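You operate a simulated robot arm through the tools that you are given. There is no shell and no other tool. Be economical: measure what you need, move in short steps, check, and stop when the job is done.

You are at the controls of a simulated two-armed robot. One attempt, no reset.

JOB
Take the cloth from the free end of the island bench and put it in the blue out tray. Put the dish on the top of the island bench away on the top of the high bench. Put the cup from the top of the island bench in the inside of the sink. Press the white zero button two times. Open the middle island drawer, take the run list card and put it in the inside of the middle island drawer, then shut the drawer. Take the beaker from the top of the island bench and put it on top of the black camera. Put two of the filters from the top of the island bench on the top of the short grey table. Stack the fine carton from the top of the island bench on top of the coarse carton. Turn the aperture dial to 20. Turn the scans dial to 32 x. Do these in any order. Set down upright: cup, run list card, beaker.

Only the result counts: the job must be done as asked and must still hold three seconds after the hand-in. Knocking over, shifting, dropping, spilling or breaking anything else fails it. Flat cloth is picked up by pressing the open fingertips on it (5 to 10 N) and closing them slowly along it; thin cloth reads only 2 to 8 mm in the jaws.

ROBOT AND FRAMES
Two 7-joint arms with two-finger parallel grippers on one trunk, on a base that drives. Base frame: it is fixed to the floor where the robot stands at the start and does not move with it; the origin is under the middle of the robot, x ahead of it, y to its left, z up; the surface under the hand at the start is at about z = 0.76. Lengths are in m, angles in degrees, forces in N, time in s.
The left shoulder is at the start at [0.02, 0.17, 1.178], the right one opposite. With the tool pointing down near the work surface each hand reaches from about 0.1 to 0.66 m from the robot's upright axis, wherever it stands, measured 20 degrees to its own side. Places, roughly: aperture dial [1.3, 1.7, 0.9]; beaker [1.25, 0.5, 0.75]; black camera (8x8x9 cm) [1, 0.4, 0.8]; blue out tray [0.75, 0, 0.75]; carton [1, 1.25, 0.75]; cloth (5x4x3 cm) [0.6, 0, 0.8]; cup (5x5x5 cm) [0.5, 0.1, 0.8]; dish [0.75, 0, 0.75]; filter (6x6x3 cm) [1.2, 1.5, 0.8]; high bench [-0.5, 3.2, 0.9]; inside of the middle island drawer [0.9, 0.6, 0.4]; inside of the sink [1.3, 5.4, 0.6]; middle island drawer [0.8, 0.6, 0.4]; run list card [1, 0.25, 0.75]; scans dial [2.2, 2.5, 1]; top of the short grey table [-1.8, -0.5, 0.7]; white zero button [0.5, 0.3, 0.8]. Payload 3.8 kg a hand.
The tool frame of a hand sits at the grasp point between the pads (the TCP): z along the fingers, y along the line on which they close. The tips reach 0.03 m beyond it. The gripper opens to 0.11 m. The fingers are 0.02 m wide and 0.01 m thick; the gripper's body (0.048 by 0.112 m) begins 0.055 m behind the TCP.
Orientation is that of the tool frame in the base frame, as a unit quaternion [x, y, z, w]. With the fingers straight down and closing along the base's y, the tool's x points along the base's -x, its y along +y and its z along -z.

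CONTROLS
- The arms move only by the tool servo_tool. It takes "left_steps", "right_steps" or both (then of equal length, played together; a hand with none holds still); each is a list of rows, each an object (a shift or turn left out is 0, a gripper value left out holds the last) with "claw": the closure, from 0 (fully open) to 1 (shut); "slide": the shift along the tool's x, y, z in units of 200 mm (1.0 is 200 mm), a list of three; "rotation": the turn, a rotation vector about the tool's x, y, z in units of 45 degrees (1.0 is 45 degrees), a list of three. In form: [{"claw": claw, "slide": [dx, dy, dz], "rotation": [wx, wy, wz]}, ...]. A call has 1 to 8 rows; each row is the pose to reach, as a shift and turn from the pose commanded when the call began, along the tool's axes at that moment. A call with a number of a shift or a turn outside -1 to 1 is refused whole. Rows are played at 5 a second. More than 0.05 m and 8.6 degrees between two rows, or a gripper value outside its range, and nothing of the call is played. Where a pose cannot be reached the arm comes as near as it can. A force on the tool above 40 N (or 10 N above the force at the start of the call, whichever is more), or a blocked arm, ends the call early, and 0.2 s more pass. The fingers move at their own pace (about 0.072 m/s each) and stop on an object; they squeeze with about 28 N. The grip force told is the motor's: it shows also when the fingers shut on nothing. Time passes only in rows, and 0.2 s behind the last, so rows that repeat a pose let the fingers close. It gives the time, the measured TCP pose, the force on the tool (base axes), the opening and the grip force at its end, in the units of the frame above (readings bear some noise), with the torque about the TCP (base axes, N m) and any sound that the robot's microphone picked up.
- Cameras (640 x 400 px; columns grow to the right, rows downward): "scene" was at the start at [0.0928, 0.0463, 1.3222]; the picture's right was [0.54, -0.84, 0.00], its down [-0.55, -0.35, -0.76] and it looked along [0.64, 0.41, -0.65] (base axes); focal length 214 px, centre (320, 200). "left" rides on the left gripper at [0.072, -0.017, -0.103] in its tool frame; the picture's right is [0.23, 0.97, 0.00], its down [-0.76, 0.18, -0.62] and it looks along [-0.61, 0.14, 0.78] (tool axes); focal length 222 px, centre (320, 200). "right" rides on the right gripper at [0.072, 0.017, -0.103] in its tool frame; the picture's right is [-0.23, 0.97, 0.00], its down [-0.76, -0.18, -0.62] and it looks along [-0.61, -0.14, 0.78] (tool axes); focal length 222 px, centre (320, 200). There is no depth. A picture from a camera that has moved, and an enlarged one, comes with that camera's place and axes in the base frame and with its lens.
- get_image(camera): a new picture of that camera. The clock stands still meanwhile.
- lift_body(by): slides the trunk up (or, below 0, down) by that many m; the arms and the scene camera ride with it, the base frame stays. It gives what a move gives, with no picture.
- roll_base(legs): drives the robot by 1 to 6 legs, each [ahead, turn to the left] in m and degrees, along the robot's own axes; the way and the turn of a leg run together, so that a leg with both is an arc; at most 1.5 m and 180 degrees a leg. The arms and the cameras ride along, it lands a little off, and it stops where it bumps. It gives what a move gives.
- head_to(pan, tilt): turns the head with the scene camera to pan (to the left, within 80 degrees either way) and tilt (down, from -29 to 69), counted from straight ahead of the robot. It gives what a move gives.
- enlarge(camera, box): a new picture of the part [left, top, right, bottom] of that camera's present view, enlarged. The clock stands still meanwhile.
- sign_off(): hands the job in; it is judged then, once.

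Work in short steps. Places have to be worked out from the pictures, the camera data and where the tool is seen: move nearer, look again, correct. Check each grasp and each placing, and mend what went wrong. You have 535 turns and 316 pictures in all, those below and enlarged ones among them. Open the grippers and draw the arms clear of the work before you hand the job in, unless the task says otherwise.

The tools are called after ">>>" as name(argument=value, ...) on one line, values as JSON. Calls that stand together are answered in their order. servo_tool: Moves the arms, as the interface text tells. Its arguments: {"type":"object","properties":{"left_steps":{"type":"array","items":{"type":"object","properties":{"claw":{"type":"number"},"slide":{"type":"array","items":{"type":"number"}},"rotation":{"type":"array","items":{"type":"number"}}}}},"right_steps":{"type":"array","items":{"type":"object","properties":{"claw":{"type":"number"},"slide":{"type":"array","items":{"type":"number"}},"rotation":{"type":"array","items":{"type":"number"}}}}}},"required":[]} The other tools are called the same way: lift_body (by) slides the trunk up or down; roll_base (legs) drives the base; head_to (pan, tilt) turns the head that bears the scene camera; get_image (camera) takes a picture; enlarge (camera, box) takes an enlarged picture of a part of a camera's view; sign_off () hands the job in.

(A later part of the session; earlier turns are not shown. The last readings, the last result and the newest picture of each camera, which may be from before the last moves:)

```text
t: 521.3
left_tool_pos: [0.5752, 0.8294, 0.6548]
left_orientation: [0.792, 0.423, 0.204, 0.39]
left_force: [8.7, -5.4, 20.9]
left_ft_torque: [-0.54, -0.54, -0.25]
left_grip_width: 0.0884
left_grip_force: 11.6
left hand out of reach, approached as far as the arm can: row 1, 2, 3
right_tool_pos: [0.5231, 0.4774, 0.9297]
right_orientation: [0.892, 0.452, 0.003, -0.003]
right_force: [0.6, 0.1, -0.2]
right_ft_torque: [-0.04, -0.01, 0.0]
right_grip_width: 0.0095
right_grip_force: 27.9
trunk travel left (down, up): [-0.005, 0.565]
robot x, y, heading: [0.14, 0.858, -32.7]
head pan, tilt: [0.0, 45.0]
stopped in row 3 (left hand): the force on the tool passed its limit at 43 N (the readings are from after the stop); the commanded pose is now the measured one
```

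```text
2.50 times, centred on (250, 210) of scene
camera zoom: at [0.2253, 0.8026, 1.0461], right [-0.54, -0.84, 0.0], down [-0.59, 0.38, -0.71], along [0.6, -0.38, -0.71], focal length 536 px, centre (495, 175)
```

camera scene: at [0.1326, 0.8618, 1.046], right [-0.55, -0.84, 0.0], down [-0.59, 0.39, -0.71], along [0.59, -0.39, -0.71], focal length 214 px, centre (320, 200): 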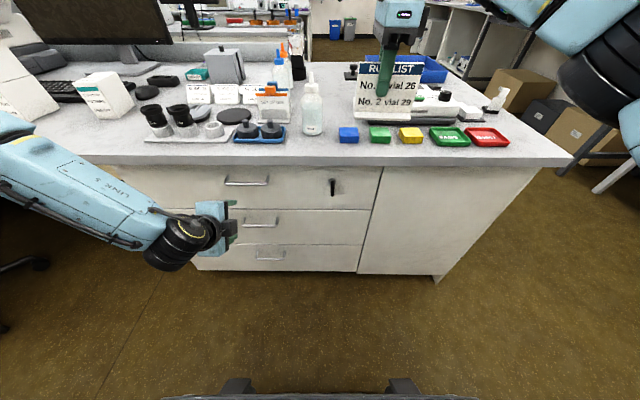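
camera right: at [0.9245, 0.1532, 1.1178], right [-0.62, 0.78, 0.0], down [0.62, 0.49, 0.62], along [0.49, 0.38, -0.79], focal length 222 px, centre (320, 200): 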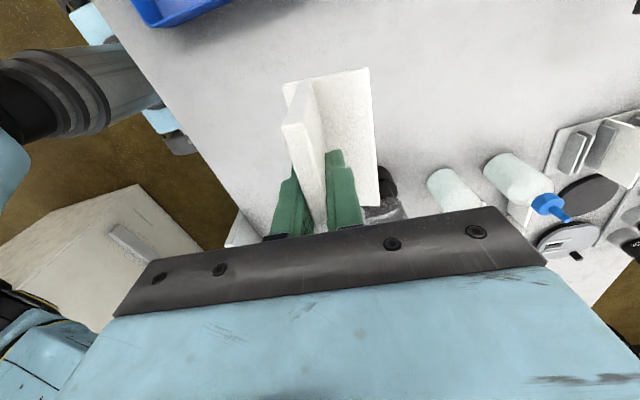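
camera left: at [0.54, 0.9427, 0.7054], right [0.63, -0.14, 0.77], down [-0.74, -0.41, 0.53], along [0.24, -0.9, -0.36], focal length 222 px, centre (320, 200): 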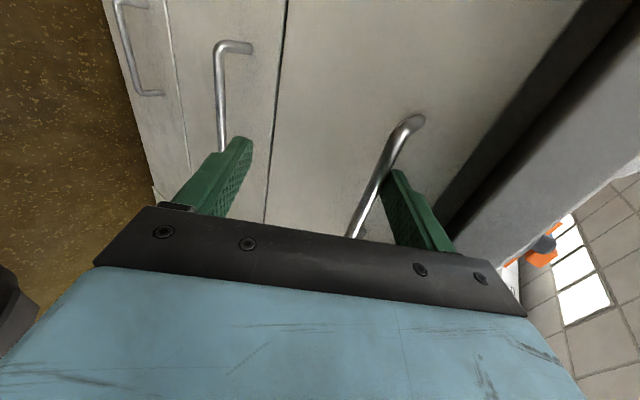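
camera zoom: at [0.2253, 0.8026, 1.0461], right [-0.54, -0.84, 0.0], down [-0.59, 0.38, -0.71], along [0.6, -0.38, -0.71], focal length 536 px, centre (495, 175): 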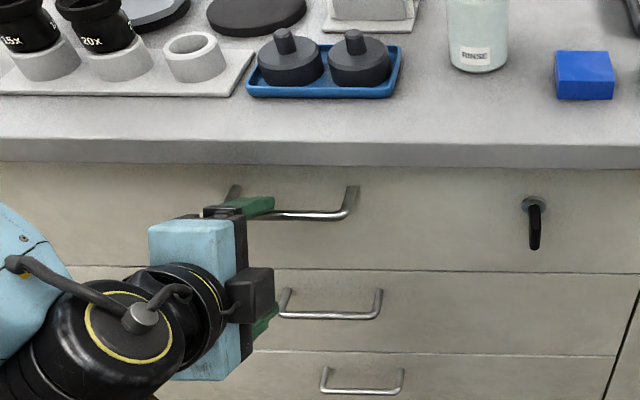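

The upper finger rests on the top drawer's handle. I lift 1 cm, back the base 0.12 m, and change to a steeper 30° tilt.

>>> servo_tool(left_steps=[{"slide": [0, 0.05, 0]}, {"slide": [0, 0.07, 0]}])

>>> roll_base(legs=[[-0.14, 0]])

>>> servo_tool(left_steps=[{"rotation": [0.15, 0, 0], "claw": 0.3}, {"rotation": [0.3, 0, 0]}, {"rotation": [0.45, 0, 0]}, {"rotation": [0.5, 0, 0]}])

>>> get_image(camera="left")

```text
t: 521.9
left_tool_pos: [0.5782, 0.8295, 0.6602]
left_orientation: [0.796, 0.427, 0.2, 0.379]
left_force: [1.5, -1.6, 1.4]
left_ft_torque: [0.01, 0.0, 0.01]
left_grip_width: 0.0779
left_grip_force: 0.8
right_tool_pos: [0.5221, 0.4763, 0.927]
right_orientation: [0.892, 0.452, 0.003, -0.002]
right_force: [0.0, 0.4, -0.4]
right_ft_torque: [0.0, -0.01, -0.03]
right_grip_width: 0.0097
right_grip_force: 28.2
trunk travel left (down, up): [-0.005, 0.565]
robot x, y, heading: [0.1368, 0.8586, -32.8]
head pan, tilt: [0.0, 45.0]
```

```text
t: 523.2
left_tool_pos: [0.4608, 0.9044, 0.6611]
left_orientation: [0.797, 0.423, 0.201, 0.383]
left_force: [0.4, 0.1, 0.1]
left_ft_torque: [0.02, 0.0, -0.01]
left_grip_width: 0.0772
left_grip_force: 0.0
right_tool_pos: [0.4031, 0.5513, 0.9283]
right_orientation: [0.892, 0.452, 0.003, -0.002]
right_force: [-0.7, 0.2, -0.3]
right_ft_torque: [-0.01, -0.01, 0.02]
right_grip_width: 0.0096
right_grip_force: 28.1
trunk travel left (down, up): [-0.005, 0.565]
robot x, y, heading: [0.0184, 0.9342, -32.8]
head pan, tilt: [0.0, 45.0]
```

```text
t: 524.2
left_tool_pos: [0.4606, 0.9049, 0.6621]
left_orientation: [0.856, 0.454, 0.113, 0.221]
left_force: [-0.8, -0.4, 0.6]
left_ft_torque: [0.02, 0.01, -0.02]
left_grip_width: 0.077
left_grip_force: 0.0
right_tool_pos: [0.4037, 0.5519, 0.9282]
right_orientation: [0.892, 0.452, 0.004, -0.002]
right_force: [0.1, 0.1, -0.1]
right_ft_torque: [0.01, 0.0, 0.02]
right_grip_width: 0.0097
right_grip_force: 28.0
trunk travel left (down, up): [-0.005, 0.565]
robot x, y, heading: [0.0217, 0.938, -32.6]
head pan, tilt: [0.0, 45.0]
```

```text
104 pictures are left
camera left: at [0.4494, 1.0009, 0.7449], right [0.84, -0.29, 0.47], down [-0.54, -0.55, 0.64], along [0.07, -0.79, -0.61], focal length 222 px, centre (320, 200)
```

left: 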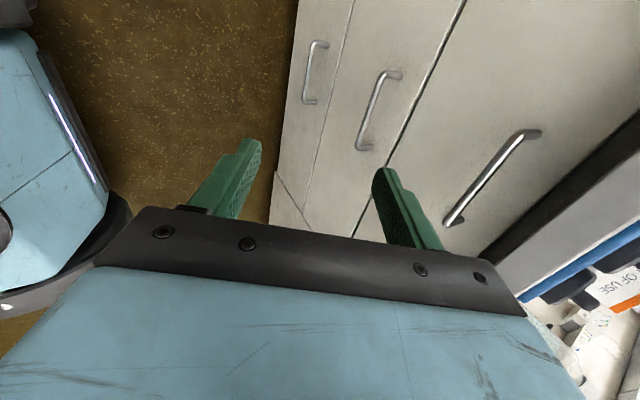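

I re-triangulate the handle from the head camera at this pose.

>>> enlarge(camera="scene", box=[180, 150, 380, 270])

```text
3.20 times, centred on (280, 210) of scene
camera zoom: at [0.1073, 0.8785, 1.046], right [-0.54, -0.84, 0.0], down [-0.59, 0.38, -0.71], along [0.59, -0.38, -0.71], focal length 686 px, centre (448, 168)
```

zoom: 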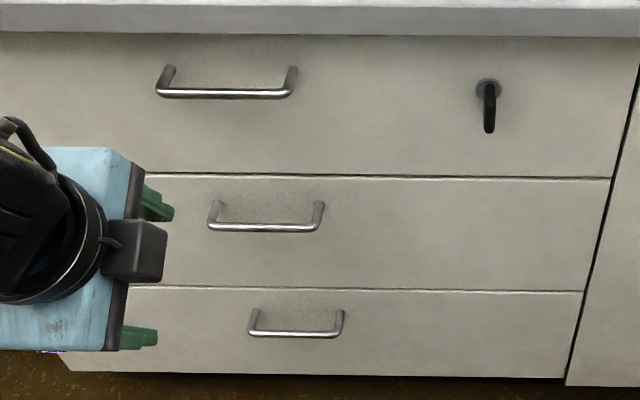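

The handle bar is really at (0.607, 0.789, z 0.49), tucked close to the table edge line. I lower the hand here first, then approach with the base.

>>> servo_tool(left_steps=[{"slide": [0, -0.07, 0.13]}, {"slide": [0, -0.145, 0.264]}, {"slide": [0, -0.217, 0.396]}, {"slide": [0, -0.289, 0.527]}])

```text
t: 525.2
left_tool_pos: [0.471, 0.9252, 0.5782]
left_orientation: [0.855, 0.455, 0.113, 0.22]
left_force: [0.2, -0.6, -0.2]
left_ft_torque: [0.01, 0.0, 0.0]
left_grip_width: 0.0767
left_grip_force: 0.1
left hand out of reach, approached as far as the arm can: row 3, 4
right_tool_pos: [0.4037, 0.5522, 0.9274]
right_orientation: [0.892, 0.452, 0.004, -0.003]
right_force: [0.7, -0.2, -0.3]
right_ft_torque: [-0.01, 0.01, 0.0]
right_grip_width: 0.0097
right_grip_force: 27.7
trunk travel left (down, up): [-0.005, 0.565]
robot x, y, heading: [0.0222, 0.9353, -32.7]
head pan, tilt: [0.0, 45.0]
```

I bring the hand nearer the body and lower to learn its range there.

>>> servo_tool(left_steps=[{"slide": [-0.03, -0.12, 0.02]}, {"slide": [-0.05, -0.24, 0.04]}, {"slide": [-0.08, -0.36, 0.06]}, {"slide": [-0.11, -0.493, 0.073]}])

```text
t: 526.2
left_tool_pos: [0.421, 0.9737, 0.5769]
left_orientation: [0.856, 0.455, 0.114, 0.22]
left_force: [0.2, 0.7, -0.5]
left_ft_torque: [-0.01, -0.01, -0.02]
left_grip_width: 0.0769
left_grip_force: 0.1
left hand out of reach, approached as far as the arm can: row 1, 2, 3, 4
right_tool_pos: [0.4037, 0.5534, 0.9282]
right_orientation: [0.892, 0.452, 0.003, -0.003]
right_force: [0.1, 0.4, -0.1]
right_ft_torque: [0.01, 0.04, 0.02]
right_grip_width: 0.0099
right_grip_force: 27.9
trunk travel left (down, up): [-0.005, 0.565]
robot x, y, heading: [0.0206, 0.9372, -32.7]
head pan, tilt: [0.0, 45.0]
```

At this yaw the arm won't go below z≈0.577. I try the neutral yaw (fingers closing sideways), where the arm may reach lower.

>>> servo_tool(left_steps=[{"rotation": [0.16, 0, 0], "slide": [0, 0.05, -0.2]}, {"rotation": [0.32, 0, 0], "slide": [0, 0.1, -0.35]}, {"rotation": [0.48, 0, 0], "slide": [0, 0.15, -0.45]}, {"rotation": [0.64, 0, 0], "slide": [0, 0.2, -0.5]}])

>>> servo_tool(left_steps=[{"rotation": [0, 0, -0.167]}, {"rotation": [0, 0, -0.333]}, {"rotation": [0, 0, -0.5]}, {"rotation": [0, 0, -0.667]}, {"rotation": [0, 0, -0.833]}, {"rotation": [0, 0, -1]}])

>>> servo_tool(left_steps=[{"rotation": [0, 0, -0.167]}, {"rotation": [0, 0, -0.333]}, {"rotation": [0, 0, -0.5]}, {"rotation": [0, 0, -0.667]}, {"rotation": [0, 0, -0.833]}, {"rotation": [0, 0, -1]}])

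>>> servo_tool(left_steps=[{"slide": [0, 0, 0.2]}, {"slide": [0, 0, 0.4]}, {"slide": [0, 0, 0.6]}, {"slide": [0, 0, 0.8]}, {"slide": [0, 0, 0.95]}])

```text
t: 527.2
left_tool_pos: [0.4113, 0.9826, 0.6818]
left_orientation: [0.883, 0.469, -0.004, 0.002]
left_force: [-0.1, 0.9, 0.5]
left_ft_torque: [0.04, 0.0, -0.01]
left_grip_width: 0.0768
left_grip_force: 0.1
left hand out of reach, approached as far as the arm can: row 1, 2
right_tool_pos: [0.4033, 0.5535, 0.9273]
right_orientation: [0.892, 0.451, 0.004, -0.003]
right_force: [0.0, 0.5, -0.3]
right_ft_torque: [0.0, -0.02, 0.0]
right_grip_width: 0.0094
right_grip_force: 28.1
trunk travel left (down, up): [-0.005, 0.565]
robot x, y, heading: [0.0202, 0.9364, -33.1]
head pan, tilt: [0.0, 45.0]
```

```text
t: 528.6
left_tool_pos: [0.411, 0.9825, 0.6834]
left_orientation: [0.636, 0.772, -0.002, -0.001]
left_force: [0.3, -0.2, -0.4]
left_ft_torque: [-0.02, -0.07, -0.05]
left_grip_width: 0.077
left_grip_force: 0.0
right_tool_pos: [0.4032, 0.5517, 0.9272]
right_orientation: [0.892, 0.452, 0.004, -0.003]
right_force: [-0.3, 0.8, -0.7]
right_ft_torque: [0.05, -0.01, 0.04]
right_grip_width: 0.0093
right_grip_force: 28.2
trunk travel left (down, up): [-0.005, 0.565]
robot x, y, heading: [0.0178, 0.933, -32.8]
head pan, tilt: [0.0, 45.0]
```

```text
t: 530.0
left_tool_pos: [0.4121, 0.9815, 0.683]
left_orientation: [0.291, 0.957, -0.003, -0.002]
left_force: [0.3, 0.5, -0.2]
left_ft_torque: [0.0, 0.01, 0.01]
left_grip_width: 0.0773
left_grip_force: 0.0
right_tool_pos: [0.4035, 0.5518, 0.9271]
right_orientation: [0.892, 0.452, 0.003, -0.004]
right_force: [-0.7, 0.0, -0.5]
right_ft_torque: [0.05, 0.0, 0.01]
right_grip_width: 0.0096
right_grip_force: 28.4
trunk travel left (down, up): [-0.005, 0.565]
robot x, y, heading: [0.019, 0.9312, -32.8]
head pan, tilt: [0.0, 45.0]
```

```text
t: 531.2
left_tool_pos: [0.4208, 0.9999, 0.5355]
left_orientation: [0.294, 0.956, -0.002, -0.002]
left_force: [-0.3, -0.3, -0.1]
left_ft_torque: [0.0, -0.03, 0.0]
left_grip_width: 0.0771
left_grip_force: 0.1
left hand out of reach, approached as far as the arm can: row 4, 5
right_tool_pos: [0.4033, 0.5521, 0.9273]
right_orientation: [0.892, 0.452, 0.004, -0.002]
right_force: [0.2, -0.5, -0.1]
right_ft_torque: [0.03, 0.0, 0.02]
right_grip_width: 0.0091
right_grip_force: 28.4
trunk travel left (down, up): [-0.005, 0.565]
robot x, y, heading: [0.0213, 0.9283, -32.7]
head pan, tilt: [0.0, 45.0]
```

Vertical, the floor is z≈0.535 here. I probe how the lower limit depends on position: further forward.

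>>> servo_tool(left_steps=[{"slide": [-0.2, 0, 0.05]}, {"slide": [-0.4, 0, 0.1]}, {"slide": [-0.6, 0, 0.15]}, {"slide": [-0.75, -0.1, 0.3]}, {"slide": [-0.75, -0.3, 0.4]}])

>>> get_image(camera="scene")

```text
t: 532.4
left_tool_pos: [0.5069, 0.95, 0.5601]
left_orientation: [0.292, 0.956, -0.003, -0.001]
left_force: [-0.3, 0.1, -0.4]
left_ft_torque: [0.01, 0.01, 0.01]
left_grip_width: 0.0771
left_grip_force: 0.1
left hand out of reach, approached as far as the arm can: row 1, 2, 3, 4, 5
right_tool_pos: [0.4029, 0.5517, 0.928]
right_orientation: [0.892, 0.452, 0.004, -0.002]
right_force: [0.3, -0.1, -0.8]
right_ft_torque: [0.0, 0.03, 0.01]
right_grip_width: 0.0094
right_grip_force: 28.0
trunk travel left (down, up): [-0.005, 0.565]
robot x, y, heading: [0.0189, 0.9329, -33.1]
head pan, tilt: [0.0, 45.0]
```

```text
102 pictures are left
camera scene: at [0.1075, 0.8786, 1.046], right [-0.54, -0.84, 0.0], down [-0.59, 0.38, -0.71], along [0.59, -0.38, -0.71], focal length 214 px, centre (320, 200)
```

scene: 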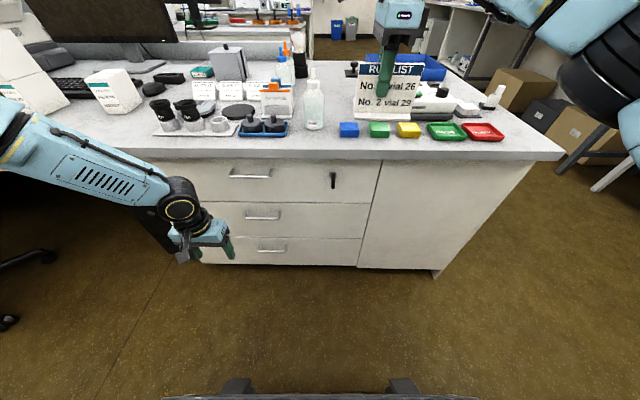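

I try with the hand further out to the side, where the elbow may drop.

>>> servo_tool(left_steps=[{"slide": [0.15, 0.15, -0.1]}, {"slide": [0.3, 0.3, -0.1]}, {"slide": [0.45, 0.45, -0.1]}, {"slide": [0.6, 0.6, -0.1]}, {"slide": [0.7, 0.8, -0.1]}, {"slide": [0.7, 0.95, 0]}])

>>> servo_tool(left_steps=[{"slide": [0, 0, 0.2]}, {"slide": [0, 0, 0.4]}, {"slide": [0, 0, 0.6]}, {"slide": [0, 0, 0.8]}])

```text
t: 533.8
left_tool_pos: [0.4985, 1.1924, 0.5568]
left_orientation: [0.295, 0.956, -0.003, -0.002]
left_force: [-0.1, 0.0, -0.5]
left_ft_torque: [-0.03, -0.03, -0.05]
left_grip_width: 0.077
left_grip_force: 0.0
right_tool_pos: [0.4045, 0.5516, 0.9278]
right_orientation: [0.892, 0.452, 0.003, -0.003]
right_force: [-0.2, 0.4, -0.8]
right_ft_torque: [-0.01, 0.01, -0.07]
right_grip_width: 0.0096
right_grip_force: 27.6
trunk travel left (down, up): [-0.005, 0.565]
robot x, y, heading: [0.0235, 0.9272, -32.7]
head pan, tilt: [0.0, 45.0]
```

```text
t: 534.8
left_tool_pos: [0.4984, 1.191, 0.3988]
left_orientation: [0.293, 0.956, -0.002, -0.002]
left_force: [1.0, -0.2, -0.1]
left_ft_torque: [-0.03, 0.01, -0.01]
left_grip_width: 0.0769
left_grip_force: 0.0
right_tool_pos: [0.4036, 0.5518, 0.9272]
right_orientation: [0.893, 0.451, 0.003, -0.004]
right_force: [0.0, 0.5, 0.1]
right_ft_torque: [0.04, -0.01, -0.01]
right_grip_width: 0.0095
right_grip_force: 28.1
trunk travel left (down, up): [-0.005, 0.565]
robot x, y, heading: [0.018, 0.9341, -32.3]
head pan, tilt: [0.0, 45.0]
```

Out to the side (left ≈0.47) it reaches z 0.40. So I'll work with the hands wide. I set the left hand again to yaw +90° with a forward tilt here.

>>> servo_tool(left_steps=[{"rotation": [0, 0, 0.167], "slide": [-0.1, 0, -0.2]}, {"rotation": [0, 0, 0.333], "slide": [-0.2, 0, -0.4]}, {"rotation": [0, 0, 0.5], "slide": [-0.3, 0, -0.5]}, {"rotation": [0, 0, 0.667], "slide": [-0.3, 0, -0.5]}, {"rotation": [0, 0, 0.833], "slide": [-0.3, 0, -0.5]}, {"rotation": [0, 0, 1], "slide": [-0.3, 0, -0.5]}])

>>> servo_tool(left_steps=[{"rotation": [0, 0, 0.167]}, {"rotation": [0, 0, 0.333]}, {"rotation": [0, 0, 0.5]}, {"rotation": [0, 0, 0.667]}, {"rotation": [0, 0, 0.833]}, {"rotation": [0, 0, 1]}])

>>> servo_tool(left_steps=[{"rotation": [-0.16, 0, 0]}, {"rotation": [-0.32, 0, 0]}, {"rotation": [-0.48, 0, 0]}, {"rotation": [-0.64, 0, 0]}, {"rotation": [-0.8, 0, 0]}])

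```text
t: 536.2
left_tool_pos: [0.5468, 1.1552, 0.4992]
left_orientation: [0.637, 0.771, -0.004, 0.0]
left_force: [0.0, 0.0, 0.1]
left_ft_torque: [0.03, 0.0, 0.04]
left_grip_width: 0.0772
left_grip_force: 0.1
right_tool_pos: [0.4029, 0.5517, 0.9271]
right_orientation: [0.892, 0.452, 0.003, -0.003]
right_force: [-0.8, -0.3, -1.1]
right_ft_torque: [0.03, 0.01, 0.0]
right_grip_width: 0.0095
right_grip_force: 28.3
trunk travel left (down, up): [-0.005, 0.565]
robot x, y, heading: [0.0226, 0.9317, -32.6]
head pan, tilt: [0.0, 45.0]
```

```text
t: 537.6
left_tool_pos: [0.5475, 1.1569, 0.4996]
left_orientation: [0.884, 0.468, -0.003, 0.001]
left_force: [-1.3, 0.2, -0.4]
left_ft_torque: [0.0, -0.01, 0.02]
left_grip_width: 0.077
left_grip_force: 0.1
right_tool_pos: [0.4038, 0.5525, 0.9287]
right_orientation: [0.892, 0.452, 0.003, -0.003]
right_force: [0.1, 0.1, -0.6]
right_ft_torque: [0.02, 0.02, 0.01]
right_grip_width: 0.0093
right_grip_force: 28.0
trunk travel left (down, up): [-0.005, 0.565]
robot x, y, heading: [0.0207, 0.9335, -32.7]
head pan, tilt: [0.0, 45.0]
```

```text
t: 538.8
left_tool_pos: [0.5464, 1.1567, 0.4984]
left_orientation: [0.84, 0.446, 0.142, 0.274]
left_force: [-0.3, -0.2, 0.3]
left_ft_torque: [-0.03, 0.02, 0.0]
left_grip_width: 0.0769
left_grip_force: 0.1
right_tool_pos: [0.4037, 0.5521, 0.9283]
right_orientation: [0.892, 0.453, 0.004, -0.003]
right_force: [0.0, -0.4, -0.8]
right_ft_torque: [0.02, 0.0, -0.03]
right_grip_width: 0.0094
right_grip_force: 27.8
trunk travel left (down, up): [-0.005, 0.565]
robot x, y, heading: [0.0191, 0.9352, -32.8]
head pan, tilt: [0.0, 45.0]
```

All reachable. I back off a bit and shift the base sideways so the hand lines up with the handle.

>>> roll_base(legs=[[-0.15, 0], [0, -90], [0.28, 0], [0, 90]])

>>> get_image(camera="left")

>>> get_image(camera="scene")

```text
t: 549.4
left_tool_pos: [0.268, 0.9927, 0.5001]
left_orientation: [0.845, 0.438, 0.139, 0.275]
left_force: [0.1, 0.3, 0.5]
left_ft_torque: [0.0, 0.0, 0.03]
left_grip_width: 0.077
left_grip_force: 0.0
right_tool_pos: [0.1115, 0.3921, 0.9283]
right_orientation: [0.897, 0.442, 0.004, -0.002]
right_force: [0.2, 0.7, -0.9]
right_ft_torque: [0.0, 0.01, 0.01]
right_grip_width: 0.0095
right_grip_force: 27.9
trunk travel left (down, up): [-0.005, 0.565]
robot x, y, heading: [-0.2628, 0.782, -34.1]
head pan, tilt: [0.0, 45.0]
```

```text
101 pictures are left
camera left: at [0.2505, 1.0962, 0.5739], right [0.78, -0.27, 0.57], down [-0.62, -0.49, 0.61], along [0.12, -0.83, -0.55], focal length 222 px, centre (320, 200)
```

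left: 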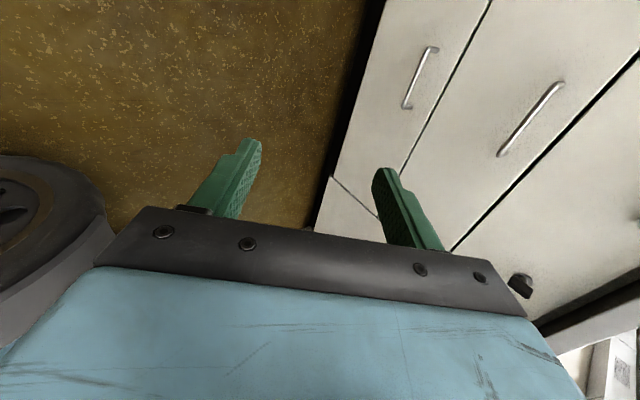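

```text
100 pictures are left
camera scene: at [-0.1778, 0.7245, 1.046], right [-0.56, -0.83, 0.0], down [-0.59, 0.4, -0.71], along [0.59, -0.4, -0.71], focal length 214 px, centre (320, 200)
```

scene: 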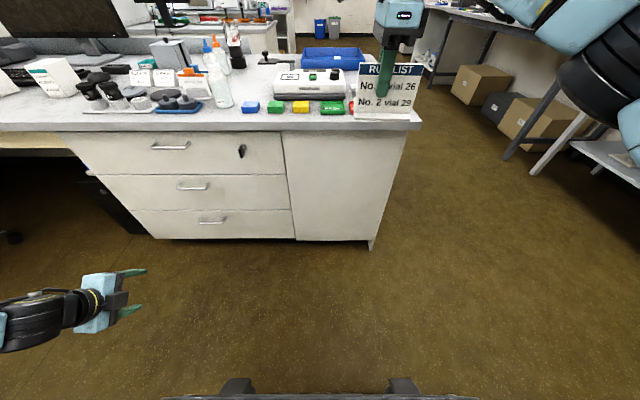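

Handle now at fwd 0.73, left 0.49, z 0.492. I raise the hand slightly, narrow the opening, and roll up so it ends just before and above the bar.

>>> servo_tool(left_steps=[{"slide": [0, 0.09, -0.12], "claw": 0.65}, {"slide": [0, 0.176, -0.243], "claw": 0.65}, {"slide": [0, 0.176, -0.243], "claw": 0.65}])

>>> roll_base(legs=[[0.34, 1.5]])

>>> get_image(camera="left")

>>> enlarge(camera="scene", box=[40, 130, 260, 290])

```text
t: 550.2
left_tool_pos: [0.2668, 0.993, 0.5589]
left_orientation: [0.845, 0.438, 0.139, 0.275]
left_force: [0.5, 0.0, 0.0]
left_ft_torque: [0.03, 0.01, 0.01]
left_grip_width: 0.0385
left_grip_force: 0.0
right_tool_pos: [0.1116, 0.3919, 0.9279]
right_orientation: [0.897, 0.442, 0.003, -0.003]
right_force: [-0.8, -0.1, -0.3]
right_ft_torque: [0.01, -0.01, -0.02]
right_grip_width: 0.0094
right_grip_force: 28.1
trunk travel left (down, up): [-0.005, 0.565]
robot x, y, heading: [-0.2665, 0.7808, -34.1]
head pan, tilt: [0.0, 45.0]
```

```text
t: 552.5
left_tool_pos: [0.5486, 0.8191, 0.5596]
left_orientation: [0.839, 0.449, 0.144, 0.273]
left_force: [-0.1, -0.4, -0.6]
left_ft_torque: [0.0, -0.01, 0.02]
left_grip_width: 0.0383
left_grip_force: 0.2
right_tool_pos: [0.407, 0.2148, 0.9273]
right_orientation: [0.891, 0.454, 0.003, -0.003]
right_force: [0.2, 0.0, -0.3]
right_ft_torque: [-0.02, -0.04, -0.01]
right_grip_width: 0.0095
right_grip_force: 27.9
trunk travel left (down, up): [-0.005, 0.565]
robot x, y, heading: [0.0224, 0.5931, -32.4]
head pan, tilt: [0.0, 45.0]
```

```text
99 pictures are left
camera left: at [0.528, 0.9217, 0.6333], right [0.78, -0.25, 0.57], down [-0.61, -0.51, 0.61], along [0.14, -0.83, -0.55], focal length 222 px, centre (320, 200)
```

left: 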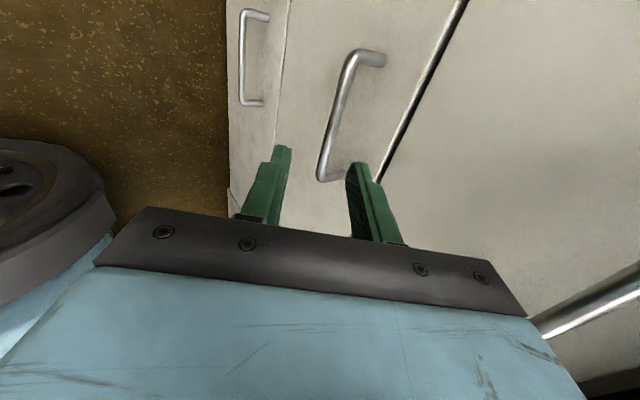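

```text
2.50 times, centred on (150, 210) of scene
camera zoom: at [0.1092, 0.5393, 1.0459], right [-0.54, -0.84, 0.0], down [-0.6, 0.38, -0.71], along [0.6, -0.38, -0.71], focal length 536 px, centre (745, 175)
```

zoom: 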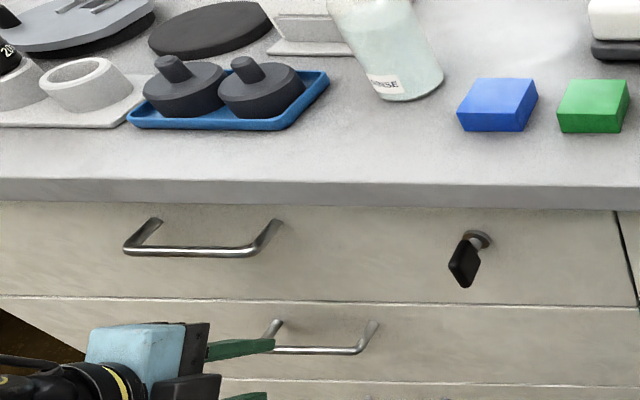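

Bar centre relative to the hand: 12 mm left, 10 mm up the closing axis, 100 mm ahead. I correct and advance half-way, then check.

>>> servo_tool(left_steps=[{"slide": [0.06, 0.05, 0.05]}, {"slide": [0.06, 0.05, 0.15]}, {"slide": [0.06, 0.05, 0.24]}])

>>> get_image(camera="left")

>>> enlarge(camera="scene", box=[70, 220, 230, 340])

```text
t: 553.3
left_tool_pos: [0.5855, 0.8091, 0.5264]
left_orientation: [0.839, 0.449, 0.142, 0.273]
left_force: [-0.3, -0.1, -0.7]
left_ft_torque: [0.04, 0.02, 0.01]
left_grip_width: 0.0386
left_grip_force: 0.2
right_tool_pos: [0.4068, 0.2156, 0.928]
right_orientation: [0.891, 0.454, 0.002, -0.003]
right_force: [-0.4, 0.4, 0.1]
right_ft_torque: [0.01, 0.0, -0.01]
right_grip_width: 0.0095
right_grip_force: 28.5
trunk travel left (down, up): [-0.005, 0.565]
robot x, y, heading: [0.0193, 0.5964, -32.7]
head pan, tilt: [0.0, 45.0]
```

```text
97 pictures are left
camera left: at [0.5647, 0.9112, 0.6], right [0.78, -0.25, 0.57], down [-0.61, -0.51, 0.61], along [0.14, -0.83, -0.55], focal length 222 px, centre (320, 200)
```

left: 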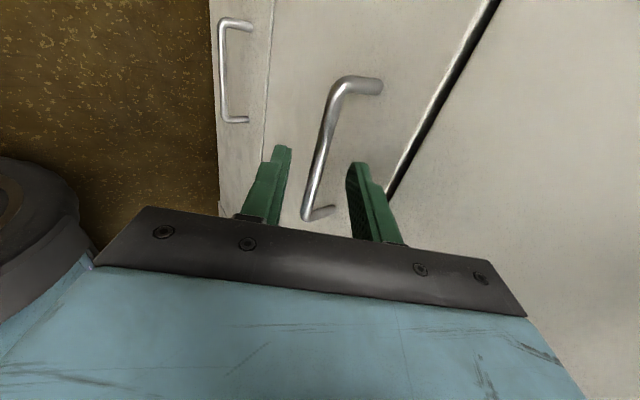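

```text
3.33 times, centred on (150, 280) of scene
camera zoom: at [0.1091, 0.5395, 1.046], right [-0.54, -0.84, 0.0], down [-0.6, 0.38, -0.71], along [0.6, -0.38, -0.71], focal length 715 px, centre (887, -67)
```

zoom: 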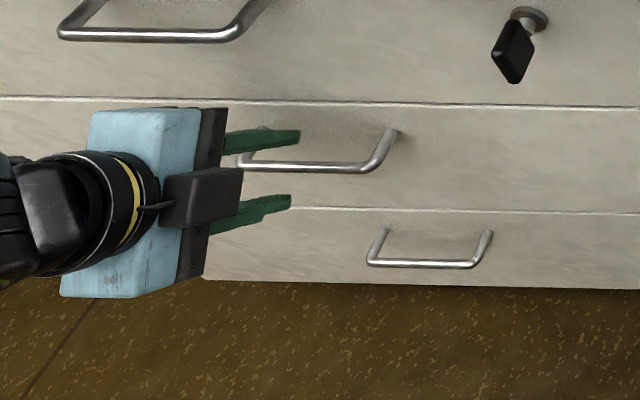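

The bar lies between the fingers. I advance 3 cm and close.

>>> servo_tool(left_steps=[{"slide": [0, 0, 0.08]}, {"slide": [0, 0, 0.15]}, {"slide": [0, 0, 0.15], "claw": 0.8}, {"slide": [0, 0, 0.15], "claw": 1}, {"slide": [0, 0, 0.15], "claw": 1}])

>>> get_image(camera="left")

```text
t: 554.5
left_tool_pos: [0.5985, 0.7997, 0.502]
left_orientation: [0.839, 0.448, 0.143, 0.274]
left_force: [2.4, -1.4, 1.0]
left_ft_torque: [0.05, -0.08, -0.05]
left_grip_width: 0.0097
left_grip_force: 44.6
right_tool_pos: [0.4063, 0.2138, 0.9279]
right_orientation: [0.891, 0.454, 0.003, -0.003]
right_force: [0.4, 0.4, -0.8]
right_ft_torque: [-0.02, 0.0, 0.0]
right_grip_width: 0.0094
right_grip_force: 27.8
trunk travel left (down, up): [-0.005, 0.565]
robot x, y, heading: [0.0229, 0.5929, -32.6]
head pan, tilt: [0.0, 45.0]
```

```text
95 pictures are left
camera left: at [0.579, 0.9016, 0.5754], right [0.78, -0.25, 0.57], down [-0.61, -0.51, 0.61], along [0.14, -0.83, -0.55], focal length 222 px, centre (320, 200)
```

left: 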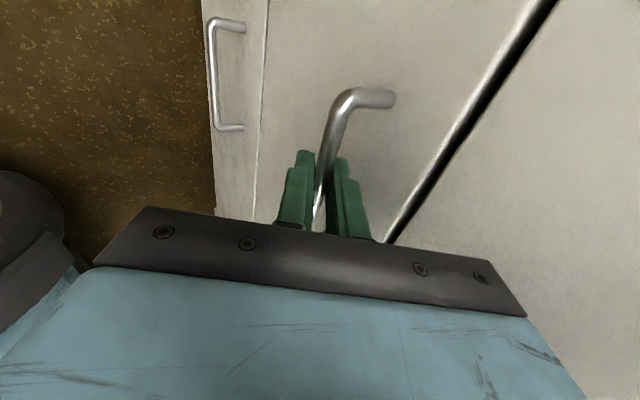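

The bar is gripped (9.7 mm). I pull by backing the base, first 0.1 m.

>>> roll_base(legs=[[-0.1, 0]])

>>> get_image(camera="scene")

```text
t: 555.6
left_tool_pos: [0.5147, 0.8557, 0.5012]
left_orientation: [0.839, 0.449, 0.145, 0.272]
left_force: [8.5, 14.3, 7.1]
left_ft_torque: [0.01, -0.01, -0.07]
left_grip_width: 0.0098
left_grip_force: 45.0
right_tool_pos: [0.3222, 0.2698, 0.9295]
right_orientation: [0.891, 0.454, 0.004, -0.003]
right_force: [-0.7, 0.4, -1.0]
right_ft_torque: [0.02, 0.02, 0.01]
right_grip_width: 0.0098
right_grip_force: 27.7
trunk travel left (down, up): [-0.005, 0.565]
robot x, y, heading: [-0.0594, 0.6487, -32.3]
head pan, tilt: [0.0, 45.0]
```

```text
94 pictures are left
camera scene: at [0.0248, 0.5938, 1.046], right [-0.54, -0.84, 0.0], down [-0.6, 0.38, -0.71], along [0.6, -0.38, -0.71], focal length 214 px, centre (320, 200)
```

scene: 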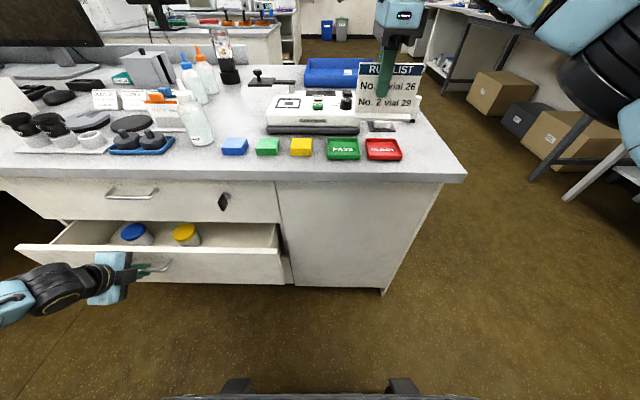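

It opens; there are jars inside at the back-left. I pull another 0.13 m.

>>> roll_base(legs=[[-0.13, 0]])

>>> get_image(camera="scene")

```text
t: 556.9
left_tool_pos: [0.4072, 0.9266, 0.5019]
left_orientation: [0.839, 0.449, 0.146, 0.27]
left_force: [12.1, 19.8, 3.6]
left_ft_torque: [0.23, -0.17, 0.29]
left_grip_width: 0.0095
left_grip_force: 45.0
right_tool_pos: [0.2133, 0.3385, 0.9272]
right_orientation: [0.891, 0.453, 0.003, -0.003]
right_force: [0.6, -0.4, -1.5]
right_ft_torque: [0.02, -0.01, -0.02]
right_grip_width: 0.0093
right_grip_force: 28.1
trunk travel left (down, up): [-0.005, 0.565]
robot x, y, heading: [-0.1702, 0.7206, -32.8]
head pan, tilt: [0.0, 45.0]
```

```text
93 pictures are left
camera scene: at [-0.0844, 0.664, 1.046], right [-0.54, -0.84, 0.0], down [-0.6, 0.38, -0.71], along [0.6, -0.38, -0.71], focal length 214 px, centre (320, 200)
```

scene: 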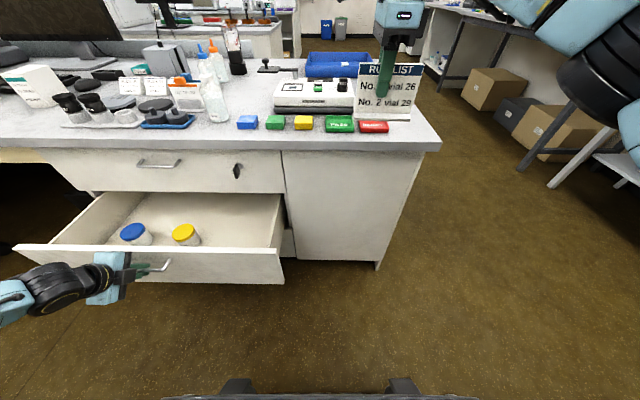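

The drawer is open 0.23 m; its right part is free. I release the handle and withdraw the left hand.

>>> servo_tool(left_steps=[{"claw": 0.8}, {"claw": 0.65}, {"claw": 0.65, "slide": [0, 0, -0.1]}, {"slide": [0, 0, -0.25]}, {"slide": [0, 0, -0.45]}, {"slide": [0, 0.1, -0.65]}, {"slide": [0, 0.2, -0.8]}])

>>> roll_base(legs=[[-0.2, 0], [0, 90], [0.76, 0], [0, -90]])

>>> head_to(pan=-25, tilt=45)

>>> get_image(camera="scene")

```text
t: 558.5
left_tool_pos: [0.3558, 0.9583, 0.6552]
left_orientation: [0.839, 0.449, 0.146, 0.269]
left_force: [0.7, 0.0, -0.4]
left_ft_torque: [0.0, 0.03, -0.01]
left_grip_width: 0.0385
left_grip_force: 0.1
right_tool_pos: [0.2122, 0.3379, 0.9278]
right_orientation: [0.892, 0.453, 0.003, -0.003]
right_force: [0.0, -0.5, -0.6]
right_ft_torque: [-0.02, 0.0, 0.02]
right_grip_width: 0.0097
right_grip_force: 27.9
trunk travel left (down, up): [-0.005, 0.565]
robot x, y, heading: [-0.1729, 0.7202, -32.7]
head pan, tilt: [0.0, 45.0]
```

```text
t: 571.3
left_tool_pos: [0.5768, 1.7269, 0.6551]
left_orientation: [0.829, 0.467, 0.153, 0.266]
left_force: [0.0, -0.1, -0.2]
left_ft_torque: [0.02, -0.04, -0.02]
left_grip_width: 0.0387
left_grip_force: 0.1
right_tool_pos: [0.4596, 1.0993, 0.9274]
right_orientation: [0.88, 0.474, 0.003, -0.003]
right_force: [0.5, -0.1, -0.8]
right_ft_torque: [0.04, -0.03, 0.0]
right_grip_width: 0.0094
right_grip_force: 27.9
trunk travel left (down, up): [-0.005, 0.565]
robot x, y, heading: [0.0612, 1.4625, -30.1]
head pan, tilt: [0.0, 45.0]
```

```text
t: 572.2
left_tool_pos: [0.5765, 1.7253, 0.6548]
left_orientation: [0.829, 0.467, 0.153, 0.267]
left_force: [0.0, 0.4, 0.0]
left_ft_torque: [-0.02, 0.0, 0.0]
left_grip_width: 0.0385
left_grip_force: 0.1
right_tool_pos: [0.4595, 1.0999, 0.9281]
right_orientation: [0.881, 0.474, 0.004, -0.003]
right_force: [-0.5, 0.7, -1.0]
right_ft_torque: [0.01, -0.02, -0.02]
right_grip_width: 0.0093
right_grip_force: 27.7
trunk travel left (down, up): [-0.005, 0.565]
robot x, y, heading: [0.0596, 1.4623, -30.2]
head pan, tilt: [-25.0, 45.0]
```

```text
92 pictures are left
camera scene: at [0.1256, 1.3858, 1.046], right [-0.82, -0.57, 0.0], down [-0.41, 0.58, -0.71], along [0.41, -0.58, -0.71], focal length 214 px, centre (320, 200)
```

scene: 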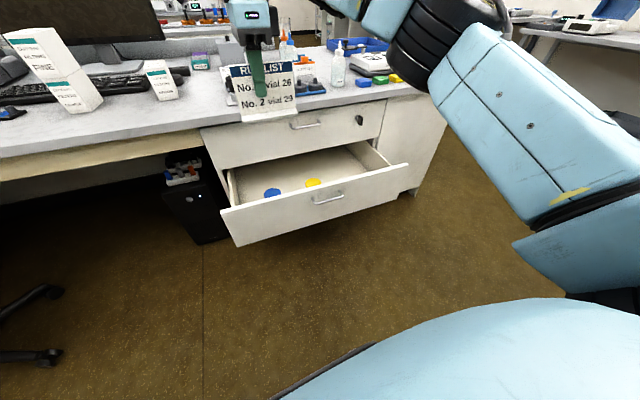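

I draw the right hand with the card in and out to the side, where it can go low.

>>> servo_tool(right_steps=[{"slide": [-0.17, -0.12, 0]}, {"slide": [-0.34, -0.24, 0]}, {"slide": [-0.51, -0.36, 0]}, {"slide": [-0.68, -0.48, 0]}, {"slide": [-0.87, -0.6, 0]}])

>>> servo_tool(right_steps=[{"slide": [-0.17, -0.12, 0]}, {"slide": [-0.34, -0.24, 0.05]}, {"slide": [-0.51, -0.36, 0.1]}, {"slide": [-0.68, -0.48, 0.15]}, {"slide": [-0.87, -0.55, 0.2]}])

>>> servo_tool(right_steps=[{"slide": [0, 0, 0.2]}, {"slide": [0, 0, 0.4]}, {"slide": [0, 0, 0.6]}, {"slide": [0, 0, 0.8]}])

```text
t: 573.4
left_tool_pos: [0.5763, 1.7255, 0.6571]
left_orientation: [0.829, 0.467, 0.152, 0.267]
left_force: [0.7, 0.6, 0.2]
left_ft_torque: [0.05, -0.03, 0.01]
left_grip_width: 0.0383
left_grip_force: 0.1
right_tool_pos: [0.265, 1.0196, 0.9263]
right_orientation: [0.881, 0.473, 0.004, -0.004]
right_force: [-0.1, -0.3, -1.2]
right_ft_torque: [0.01, 0.02, 0.0]
right_grip_width: 0.0094
right_grip_force: 28.2
trunk travel left (down, up): [-0.005, 0.565]
robot x, y, heading: [0.0593, 1.4637, -29.7]
head pan, tilt: [-25.0, 45.0]
```

```text
t: 574.6
left_tool_pos: [0.5758, 1.7255, 0.6555]
left_orientation: [0.829, 0.467, 0.154, 0.266]
left_force: [0.3, -0.8, 0.1]
left_ft_torque: [-0.03, 0.02, -0.01]
left_grip_width: 0.0385
left_grip_force: 0.1
right_tool_pos: [0.0879, 0.9355, 0.8839]
right_orientation: [0.881, 0.474, 0.003, -0.003]
right_force: [-0.5, 0.5, 3.2]
right_ft_torque: [0.01, -0.08, -0.02]
right_grip_width: 0.0095
right_grip_force: 27.8
right hand out of reach, approached as far as the arm can: row 5
trunk travel left (down, up): [-0.005, 0.565]
robot x, y, heading: [0.0626, 1.463, -29.8]
head pan, tilt: [-25.0, 45.0]
```

```text
t: 575.6
left_tool_pos: [0.5765, 1.7262, 0.6544]
left_orientation: [0.829, 0.467, 0.153, 0.267]
left_force: [0.2, 0.8, 0.1]
left_ft_torque: [0.03, 0.01, 0.0]
left_grip_width: 0.0388
left_grip_force: 0.1
right_tool_pos: [0.0894, 0.9387, 0.7251]
right_orientation: [0.881, 0.472, 0.004, -0.003]
right_force: [-0.1, -0.9, -0.8]
right_ft_torque: [0.0, -0.02, -0.01]
right_grip_width: 0.0095
right_grip_force: 27.9
trunk travel left (down, up): [-0.005, 0.565]
robot x, y, heading: [0.0616, 1.4624, -30.2]
head pan, tilt: [-25.0, 45.0]
```

Good. I test how low it goes here in free air.

>>> servo_tool(right_steps=[{"slide": [0, 0, 0.2]}, {"slide": [0, 0, 0.4]}, {"slide": [0, 0, 0.6]}, {"slide": [0, 0, 0.8]}, {"slide": [0, 0, 1]}])

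>>> servo_tool(right_steps=[{"slide": [0, 0, 0.2]}, {"slide": [0, 0, 0.4]}, {"slide": [0, 0, 0.55]}])

```text
t: 576.8
left_tool_pos: [0.5766, 1.7258, 0.6545]
left_orientation: [0.829, 0.467, 0.153, 0.266]
left_force: [0.5, -0.3, 0.2]
left_ft_torque: [0.0, 0.01, -0.02]
left_grip_width: 0.0385
left_grip_force: 0.1
right_tool_pos: [0.0899, 0.9386, 0.5223]
right_orientation: [0.882, 0.472, 0.003, -0.002]
right_force: [0.2, 1.0, -1.3]
right_ft_torque: [-0.01, 0.03, 0.04]
right_grip_width: 0.0096
right_grip_force: 28.3
trunk travel left (down, up): [-0.005, 0.565]
robot x, y, heading: [0.0613, 1.4645, -30.2]
head pan, tilt: [-25.0, 45.0]
```

```text
t: 577.6
left_tool_pos: [0.577, 1.7256, 0.6562]
left_orientation: [0.829, 0.467, 0.153, 0.266]
left_force: [-1.0, -0.4, 0.4]
left_ft_torque: [0.01, -0.01, -0.01]
left_grip_width: 0.0385
left_grip_force: 0.1
right_tool_pos: [0.0913, 0.9398, 0.4136]
right_orientation: [0.881, 0.473, 0.003, -0.003]
right_force: [-0.4, 0.3, 0.4]
right_ft_torque: [0.04, 0.01, -0.01]
right_grip_width: 0.0096
right_grip_force: 28.5
trunk travel left (down, up): [-0.005, 0.565]
robot x, y, heading: [0.0627, 1.4618, -30.3]
head pan, tilt: [-25.0, 45.0]
```

It reaches 0.41 fine. I raise it again to clear the drawer front and drive up to the open drawer.

>>> servo_tool(right_steps=[{"slide": [0, 0, -0.2]}, {"slide": [0, 0, -0.4]}, {"slide": [0, 0, -0.6]}, {"slide": [0, 0, -0.8]}, {"slide": [0, 0, -1]}])

>>> servo_tool(right_steps=[{"slide": [0, 0, -0.2]}, {"slide": [0, 0, -0.35]}])

>>> roll_base(legs=[[0, -2.4], [0.36, 0]])

>>> head_to(pan=-50, tilt=45)

>>> get_image(camera="scene")

>>> get_image(camera="right")

```text
t: 578.8
left_tool_pos: [0.5758, 1.7265, 0.6553]
left_orientation: [0.829, 0.468, 0.154, 0.266]
left_force: [0.6, 0.0, 0.6]
left_ft_torque: [0.0, 0.01, 0.02]
left_grip_width: 0.0385
left_grip_force: 0.1
right_tool_pos: [0.0884, 0.9394, 0.615]
right_orientation: [0.881, 0.473, 0.004, -0.003]
right_force: [0.3, -0.8, -0.8]
right_ft_torque: [0.01, -0.02, -0.01]
right_grip_width: 0.0096
right_grip_force: 28.0
trunk travel left (down, up): [-0.005, 0.565]
robot x, y, heading: [0.0627, 1.466, -29.9]
head pan, tilt: [-25.0, 45.0]
```

```text
t: 579.4
left_tool_pos: [0.5767, 1.7265, 0.6556]
left_orientation: [0.829, 0.468, 0.153, 0.267]
left_force: [-0.9, -0.2, -0.6]
left_ft_torque: [-0.03, 0.02, 0.01]
left_grip_width: 0.0388
left_grip_force: 0.1
right_tool_pos: [0.089, 0.9388, 0.6838]
right_orientation: [0.881, 0.474, 0.003, -0.004]
right_force: [-0.5, 0.0, 0.6]
right_ft_torque: [0.01, 0.0, -0.01]
right_grip_width: 0.0091
right_grip_force: 28.2
trunk travel left (down, up): [-0.005, 0.565]
robot x, y, heading: [0.0617, 1.4648, -30.1]
head pan, tilt: [-25.0, 45.0]
```

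```text
t: 582.2
left_tool_pos: [0.8931, 1.5117, 0.6553]
left_orientation: [0.838, 0.452, 0.149, 0.269]
left_force: [-0.3, 0.0, 0.3]
left_ft_torque: [0.01, 0.01, 0.02]
left_grip_width: 0.0383
left_grip_force: 0.1
right_tool_pos: [0.376, 0.7425, 0.6839]
right_orientation: [0.89, 0.457, 0.004, -0.003]
right_force: [0.7, -0.1, -0.8]
right_ft_torque: [0.03, -0.01, -0.03]
right_grip_width: 0.0092
right_grip_force: 27.9
trunk travel left (down, up): [-0.005, 0.565]
robot x, y, heading: [0.3649, 1.27, -32.1]
head pan, tilt: [-25.0, 45.0]
```

```text
t: 583.0
left_tool_pos: [0.8926, 1.512, 0.6551]
left_orientation: [0.838, 0.452, 0.148, 0.269]
left_force: [0.1, -0.1, 0.4]
left_ft_torque: [-0.01, 0.03, 0.0]
left_grip_width: 0.0386
left_grip_force: 0.0
right_tool_pos: [0.3751, 0.7436, 0.6831]
right_orientation: [0.89, 0.457, 0.003, -0.002]
right_force: [0.4, -0.7, -0.7]
right_ft_torque: [0.03, 0.02, 0.0]
right_grip_width: 0.0095
right_grip_force: 28.2
trunk travel left (down, up): [-0.005, 0.565]
robot x, y, heading: [0.3633, 1.2674, -32.3]
head pan, tilt: [-50.0, 45.0]
```

```text
91 pictures are left
camera scene: at [0.3966, 1.1766, 1.046], right [-0.99, -0.14, 0.0], down [-0.1, 0.7, -0.71], along [0.1, -0.7, -0.71], focal length 214 px, centre (320, 200)
```

scene: 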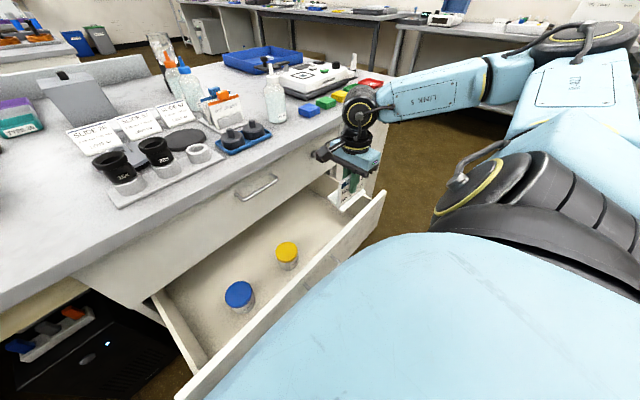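

```text
90 pictures are left
camera right: at [0.4319, 0.7925, 0.7868], right [0.66, -0.75, 0.0], down [-0.59, -0.52, 0.62], along [-0.47, -0.4, -0.79], focal length 222 px, centre (320, 200)
```

right: 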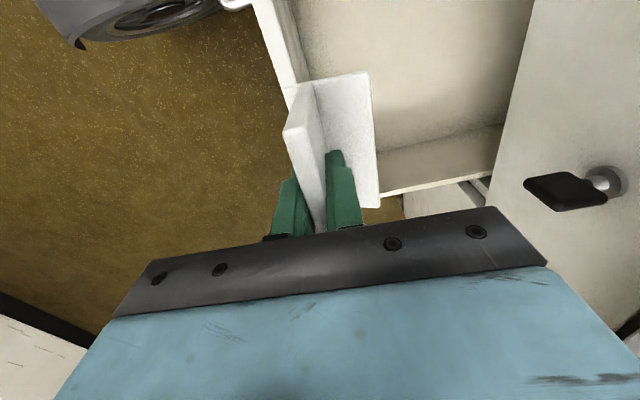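

Card is above the drawer's front edge; it must go ~7 cm further in. I roll 0.04 m and move the hand 3 cm in, then look.

>>> roll_base(legs=[[0.04, 0]])

>>> servo_tool(right_steps=[{"slide": [0, 0.08, 0]}, {"slide": [0, 0.15, 0]}])

>>> get_image(camera="right")

>>> enlarge(camera="scene", box=[220, 110, 420, 310])

```text
t: 583.9
left_tool_pos: [0.9269, 1.4899, 0.6558]
left_orientation: [0.838, 0.452, 0.148, 0.269]
left_force: [0.5, -0.2, -0.1]
left_ft_torque: [0.03, -0.02, -0.01]
left_grip_width: 0.0383
left_grip_force: 0.0
right_tool_pos: [0.4096, 0.7214, 0.6835]
right_orientation: [0.89, 0.456, 0.003, -0.003]
right_force: [0.6, 0.6, -0.3]
right_ft_torque: [0.02, -0.03, 0.02]
right_grip_width: 0.0096
right_grip_force: 27.8
trunk travel left (down, up): [-0.005, 0.565]
robot x, y, heading: [0.3994, 1.2488, -32.2]
head pan, tilt: [-50.0, 45.0]
```

```text
t: 584.5
left_tool_pos: [0.9259, 1.4904, 0.6548]
left_orientation: [0.838, 0.451, 0.148, 0.269]
left_force: [0.1, 0.2, 0.5]
left_ft_torque: [0.0, 0.01, 0.01]
left_grip_width: 0.0387
left_grip_force: 0.0
right_tool_pos: [0.4321, 0.7025, 0.6829]
right_orientation: [0.89, 0.456, 0.003, -0.004]
right_force: [-0.2, 0.0, -0.6]
right_ft_torque: [-0.03, 0.02, -0.01]
right_grip_width: 0.0095
right_grip_force: 28.0
trunk travel left (down, up): [-0.005, 0.565]
robot x, y, heading: [0.3968, 1.2426, -32.1]
head pan, tilt: [-50.0, 45.0]
```

```text
89 pictures are left
camera right: at [0.4895, 0.753, 0.7867], right [0.66, -0.75, 0.0], down [-0.59, -0.52, 0.62], along [-0.47, -0.4, -0.79], focal length 222 px, centre (320, 200)
```

right: 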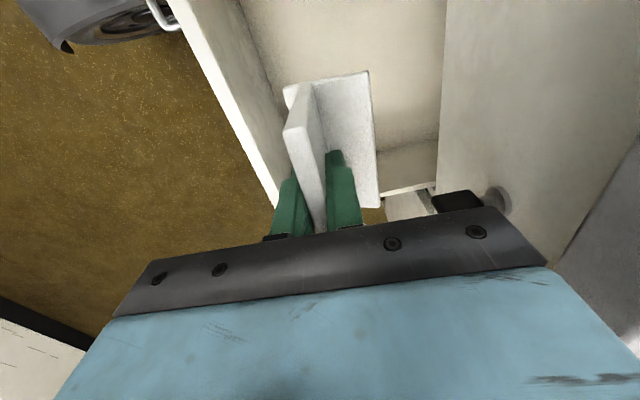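

```text
2.00 times, centred on (320, 210) of scene
camera zoom: at [0.4302, 1.1553, 1.0459], right [-0.99, -0.14, 0.0], down [-0.1, 0.7, -0.71], along [0.1, -0.7, -0.71], focal length 429 px, centre (320, 180)
```

zoom: 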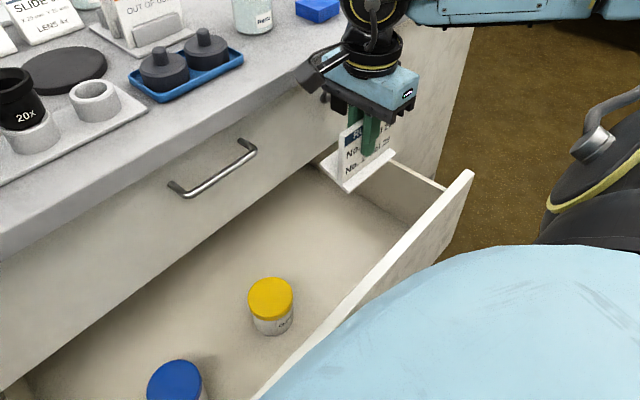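

Position is good: 9 cm outward of the table edge, between front and jars. I lower into the drawer.

>>> servo_tool(right_steps=[{"slide": [0, 0, 0.2]}, {"slide": [0, 0, 0.4]}, {"slide": [0, 0, 0.6]}, {"slide": [0, 0, 0.8]}, {"slide": [0, 0, 0.95]}])

>>> get_image(camera="right")

>>> enlarge(camera="scene", box=[260, 110, 420, 250])

```text
t: 585.7
left_tool_pos: [0.9271, 1.4899, 0.6542]
left_orientation: [0.837, 0.452, 0.148, 0.269]
left_force: [0.0, 0.2, 0.2]
left_ft_torque: [0.01, 0.04, 0.0]
left_grip_width: 0.0385
left_grip_force: 0.0
right_tool_pos: [0.4337, 0.7052, 0.4935]
right_orientation: [0.89, 0.456, 0.004, -0.003]
right_force: [-0.4, 0.3, -0.7]
right_ft_torque: [-0.01, 0.01, 0.02]
right_grip_width: 0.0094
right_grip_force: 28.0
trunk travel left (down, up): [-0.005, 0.565]
robot x, y, heading: [0.4015, 1.2458, -32.4]
head pan, tilt: [-50.0, 45.0]
```

```text
87 pictures are left
camera right: at [0.4904, 0.754, 0.5961], right [0.66, -0.75, 0.0], down [-0.59, -0.52, 0.62], along [-0.47, -0.4, -0.79], focal length 222 px, centre (320, 200)
```

right: 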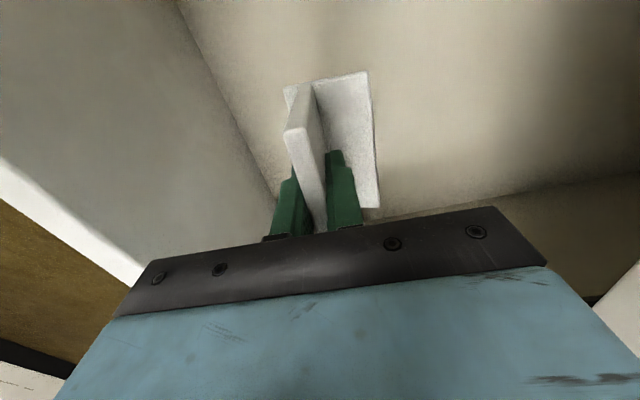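

```text
2.86 times, centred on (340, 180) of scene
camera zoom: at [0.4302, 1.1553, 1.046], right [-0.99, -0.14, 0.0], down [-0.1, 0.7, -0.71], along [0.1, -0.7, -0.71], focal length 613 px, centre (263, 257)
```

zoom: 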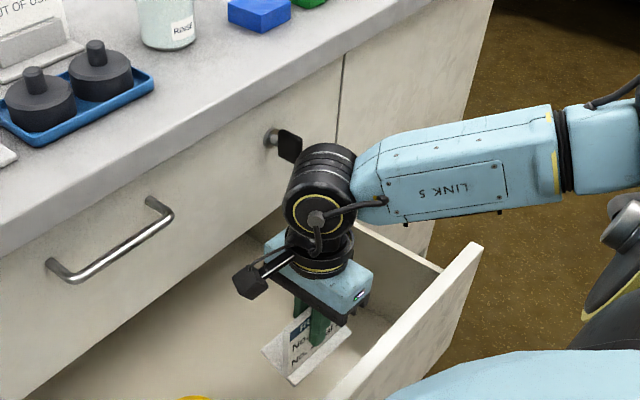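

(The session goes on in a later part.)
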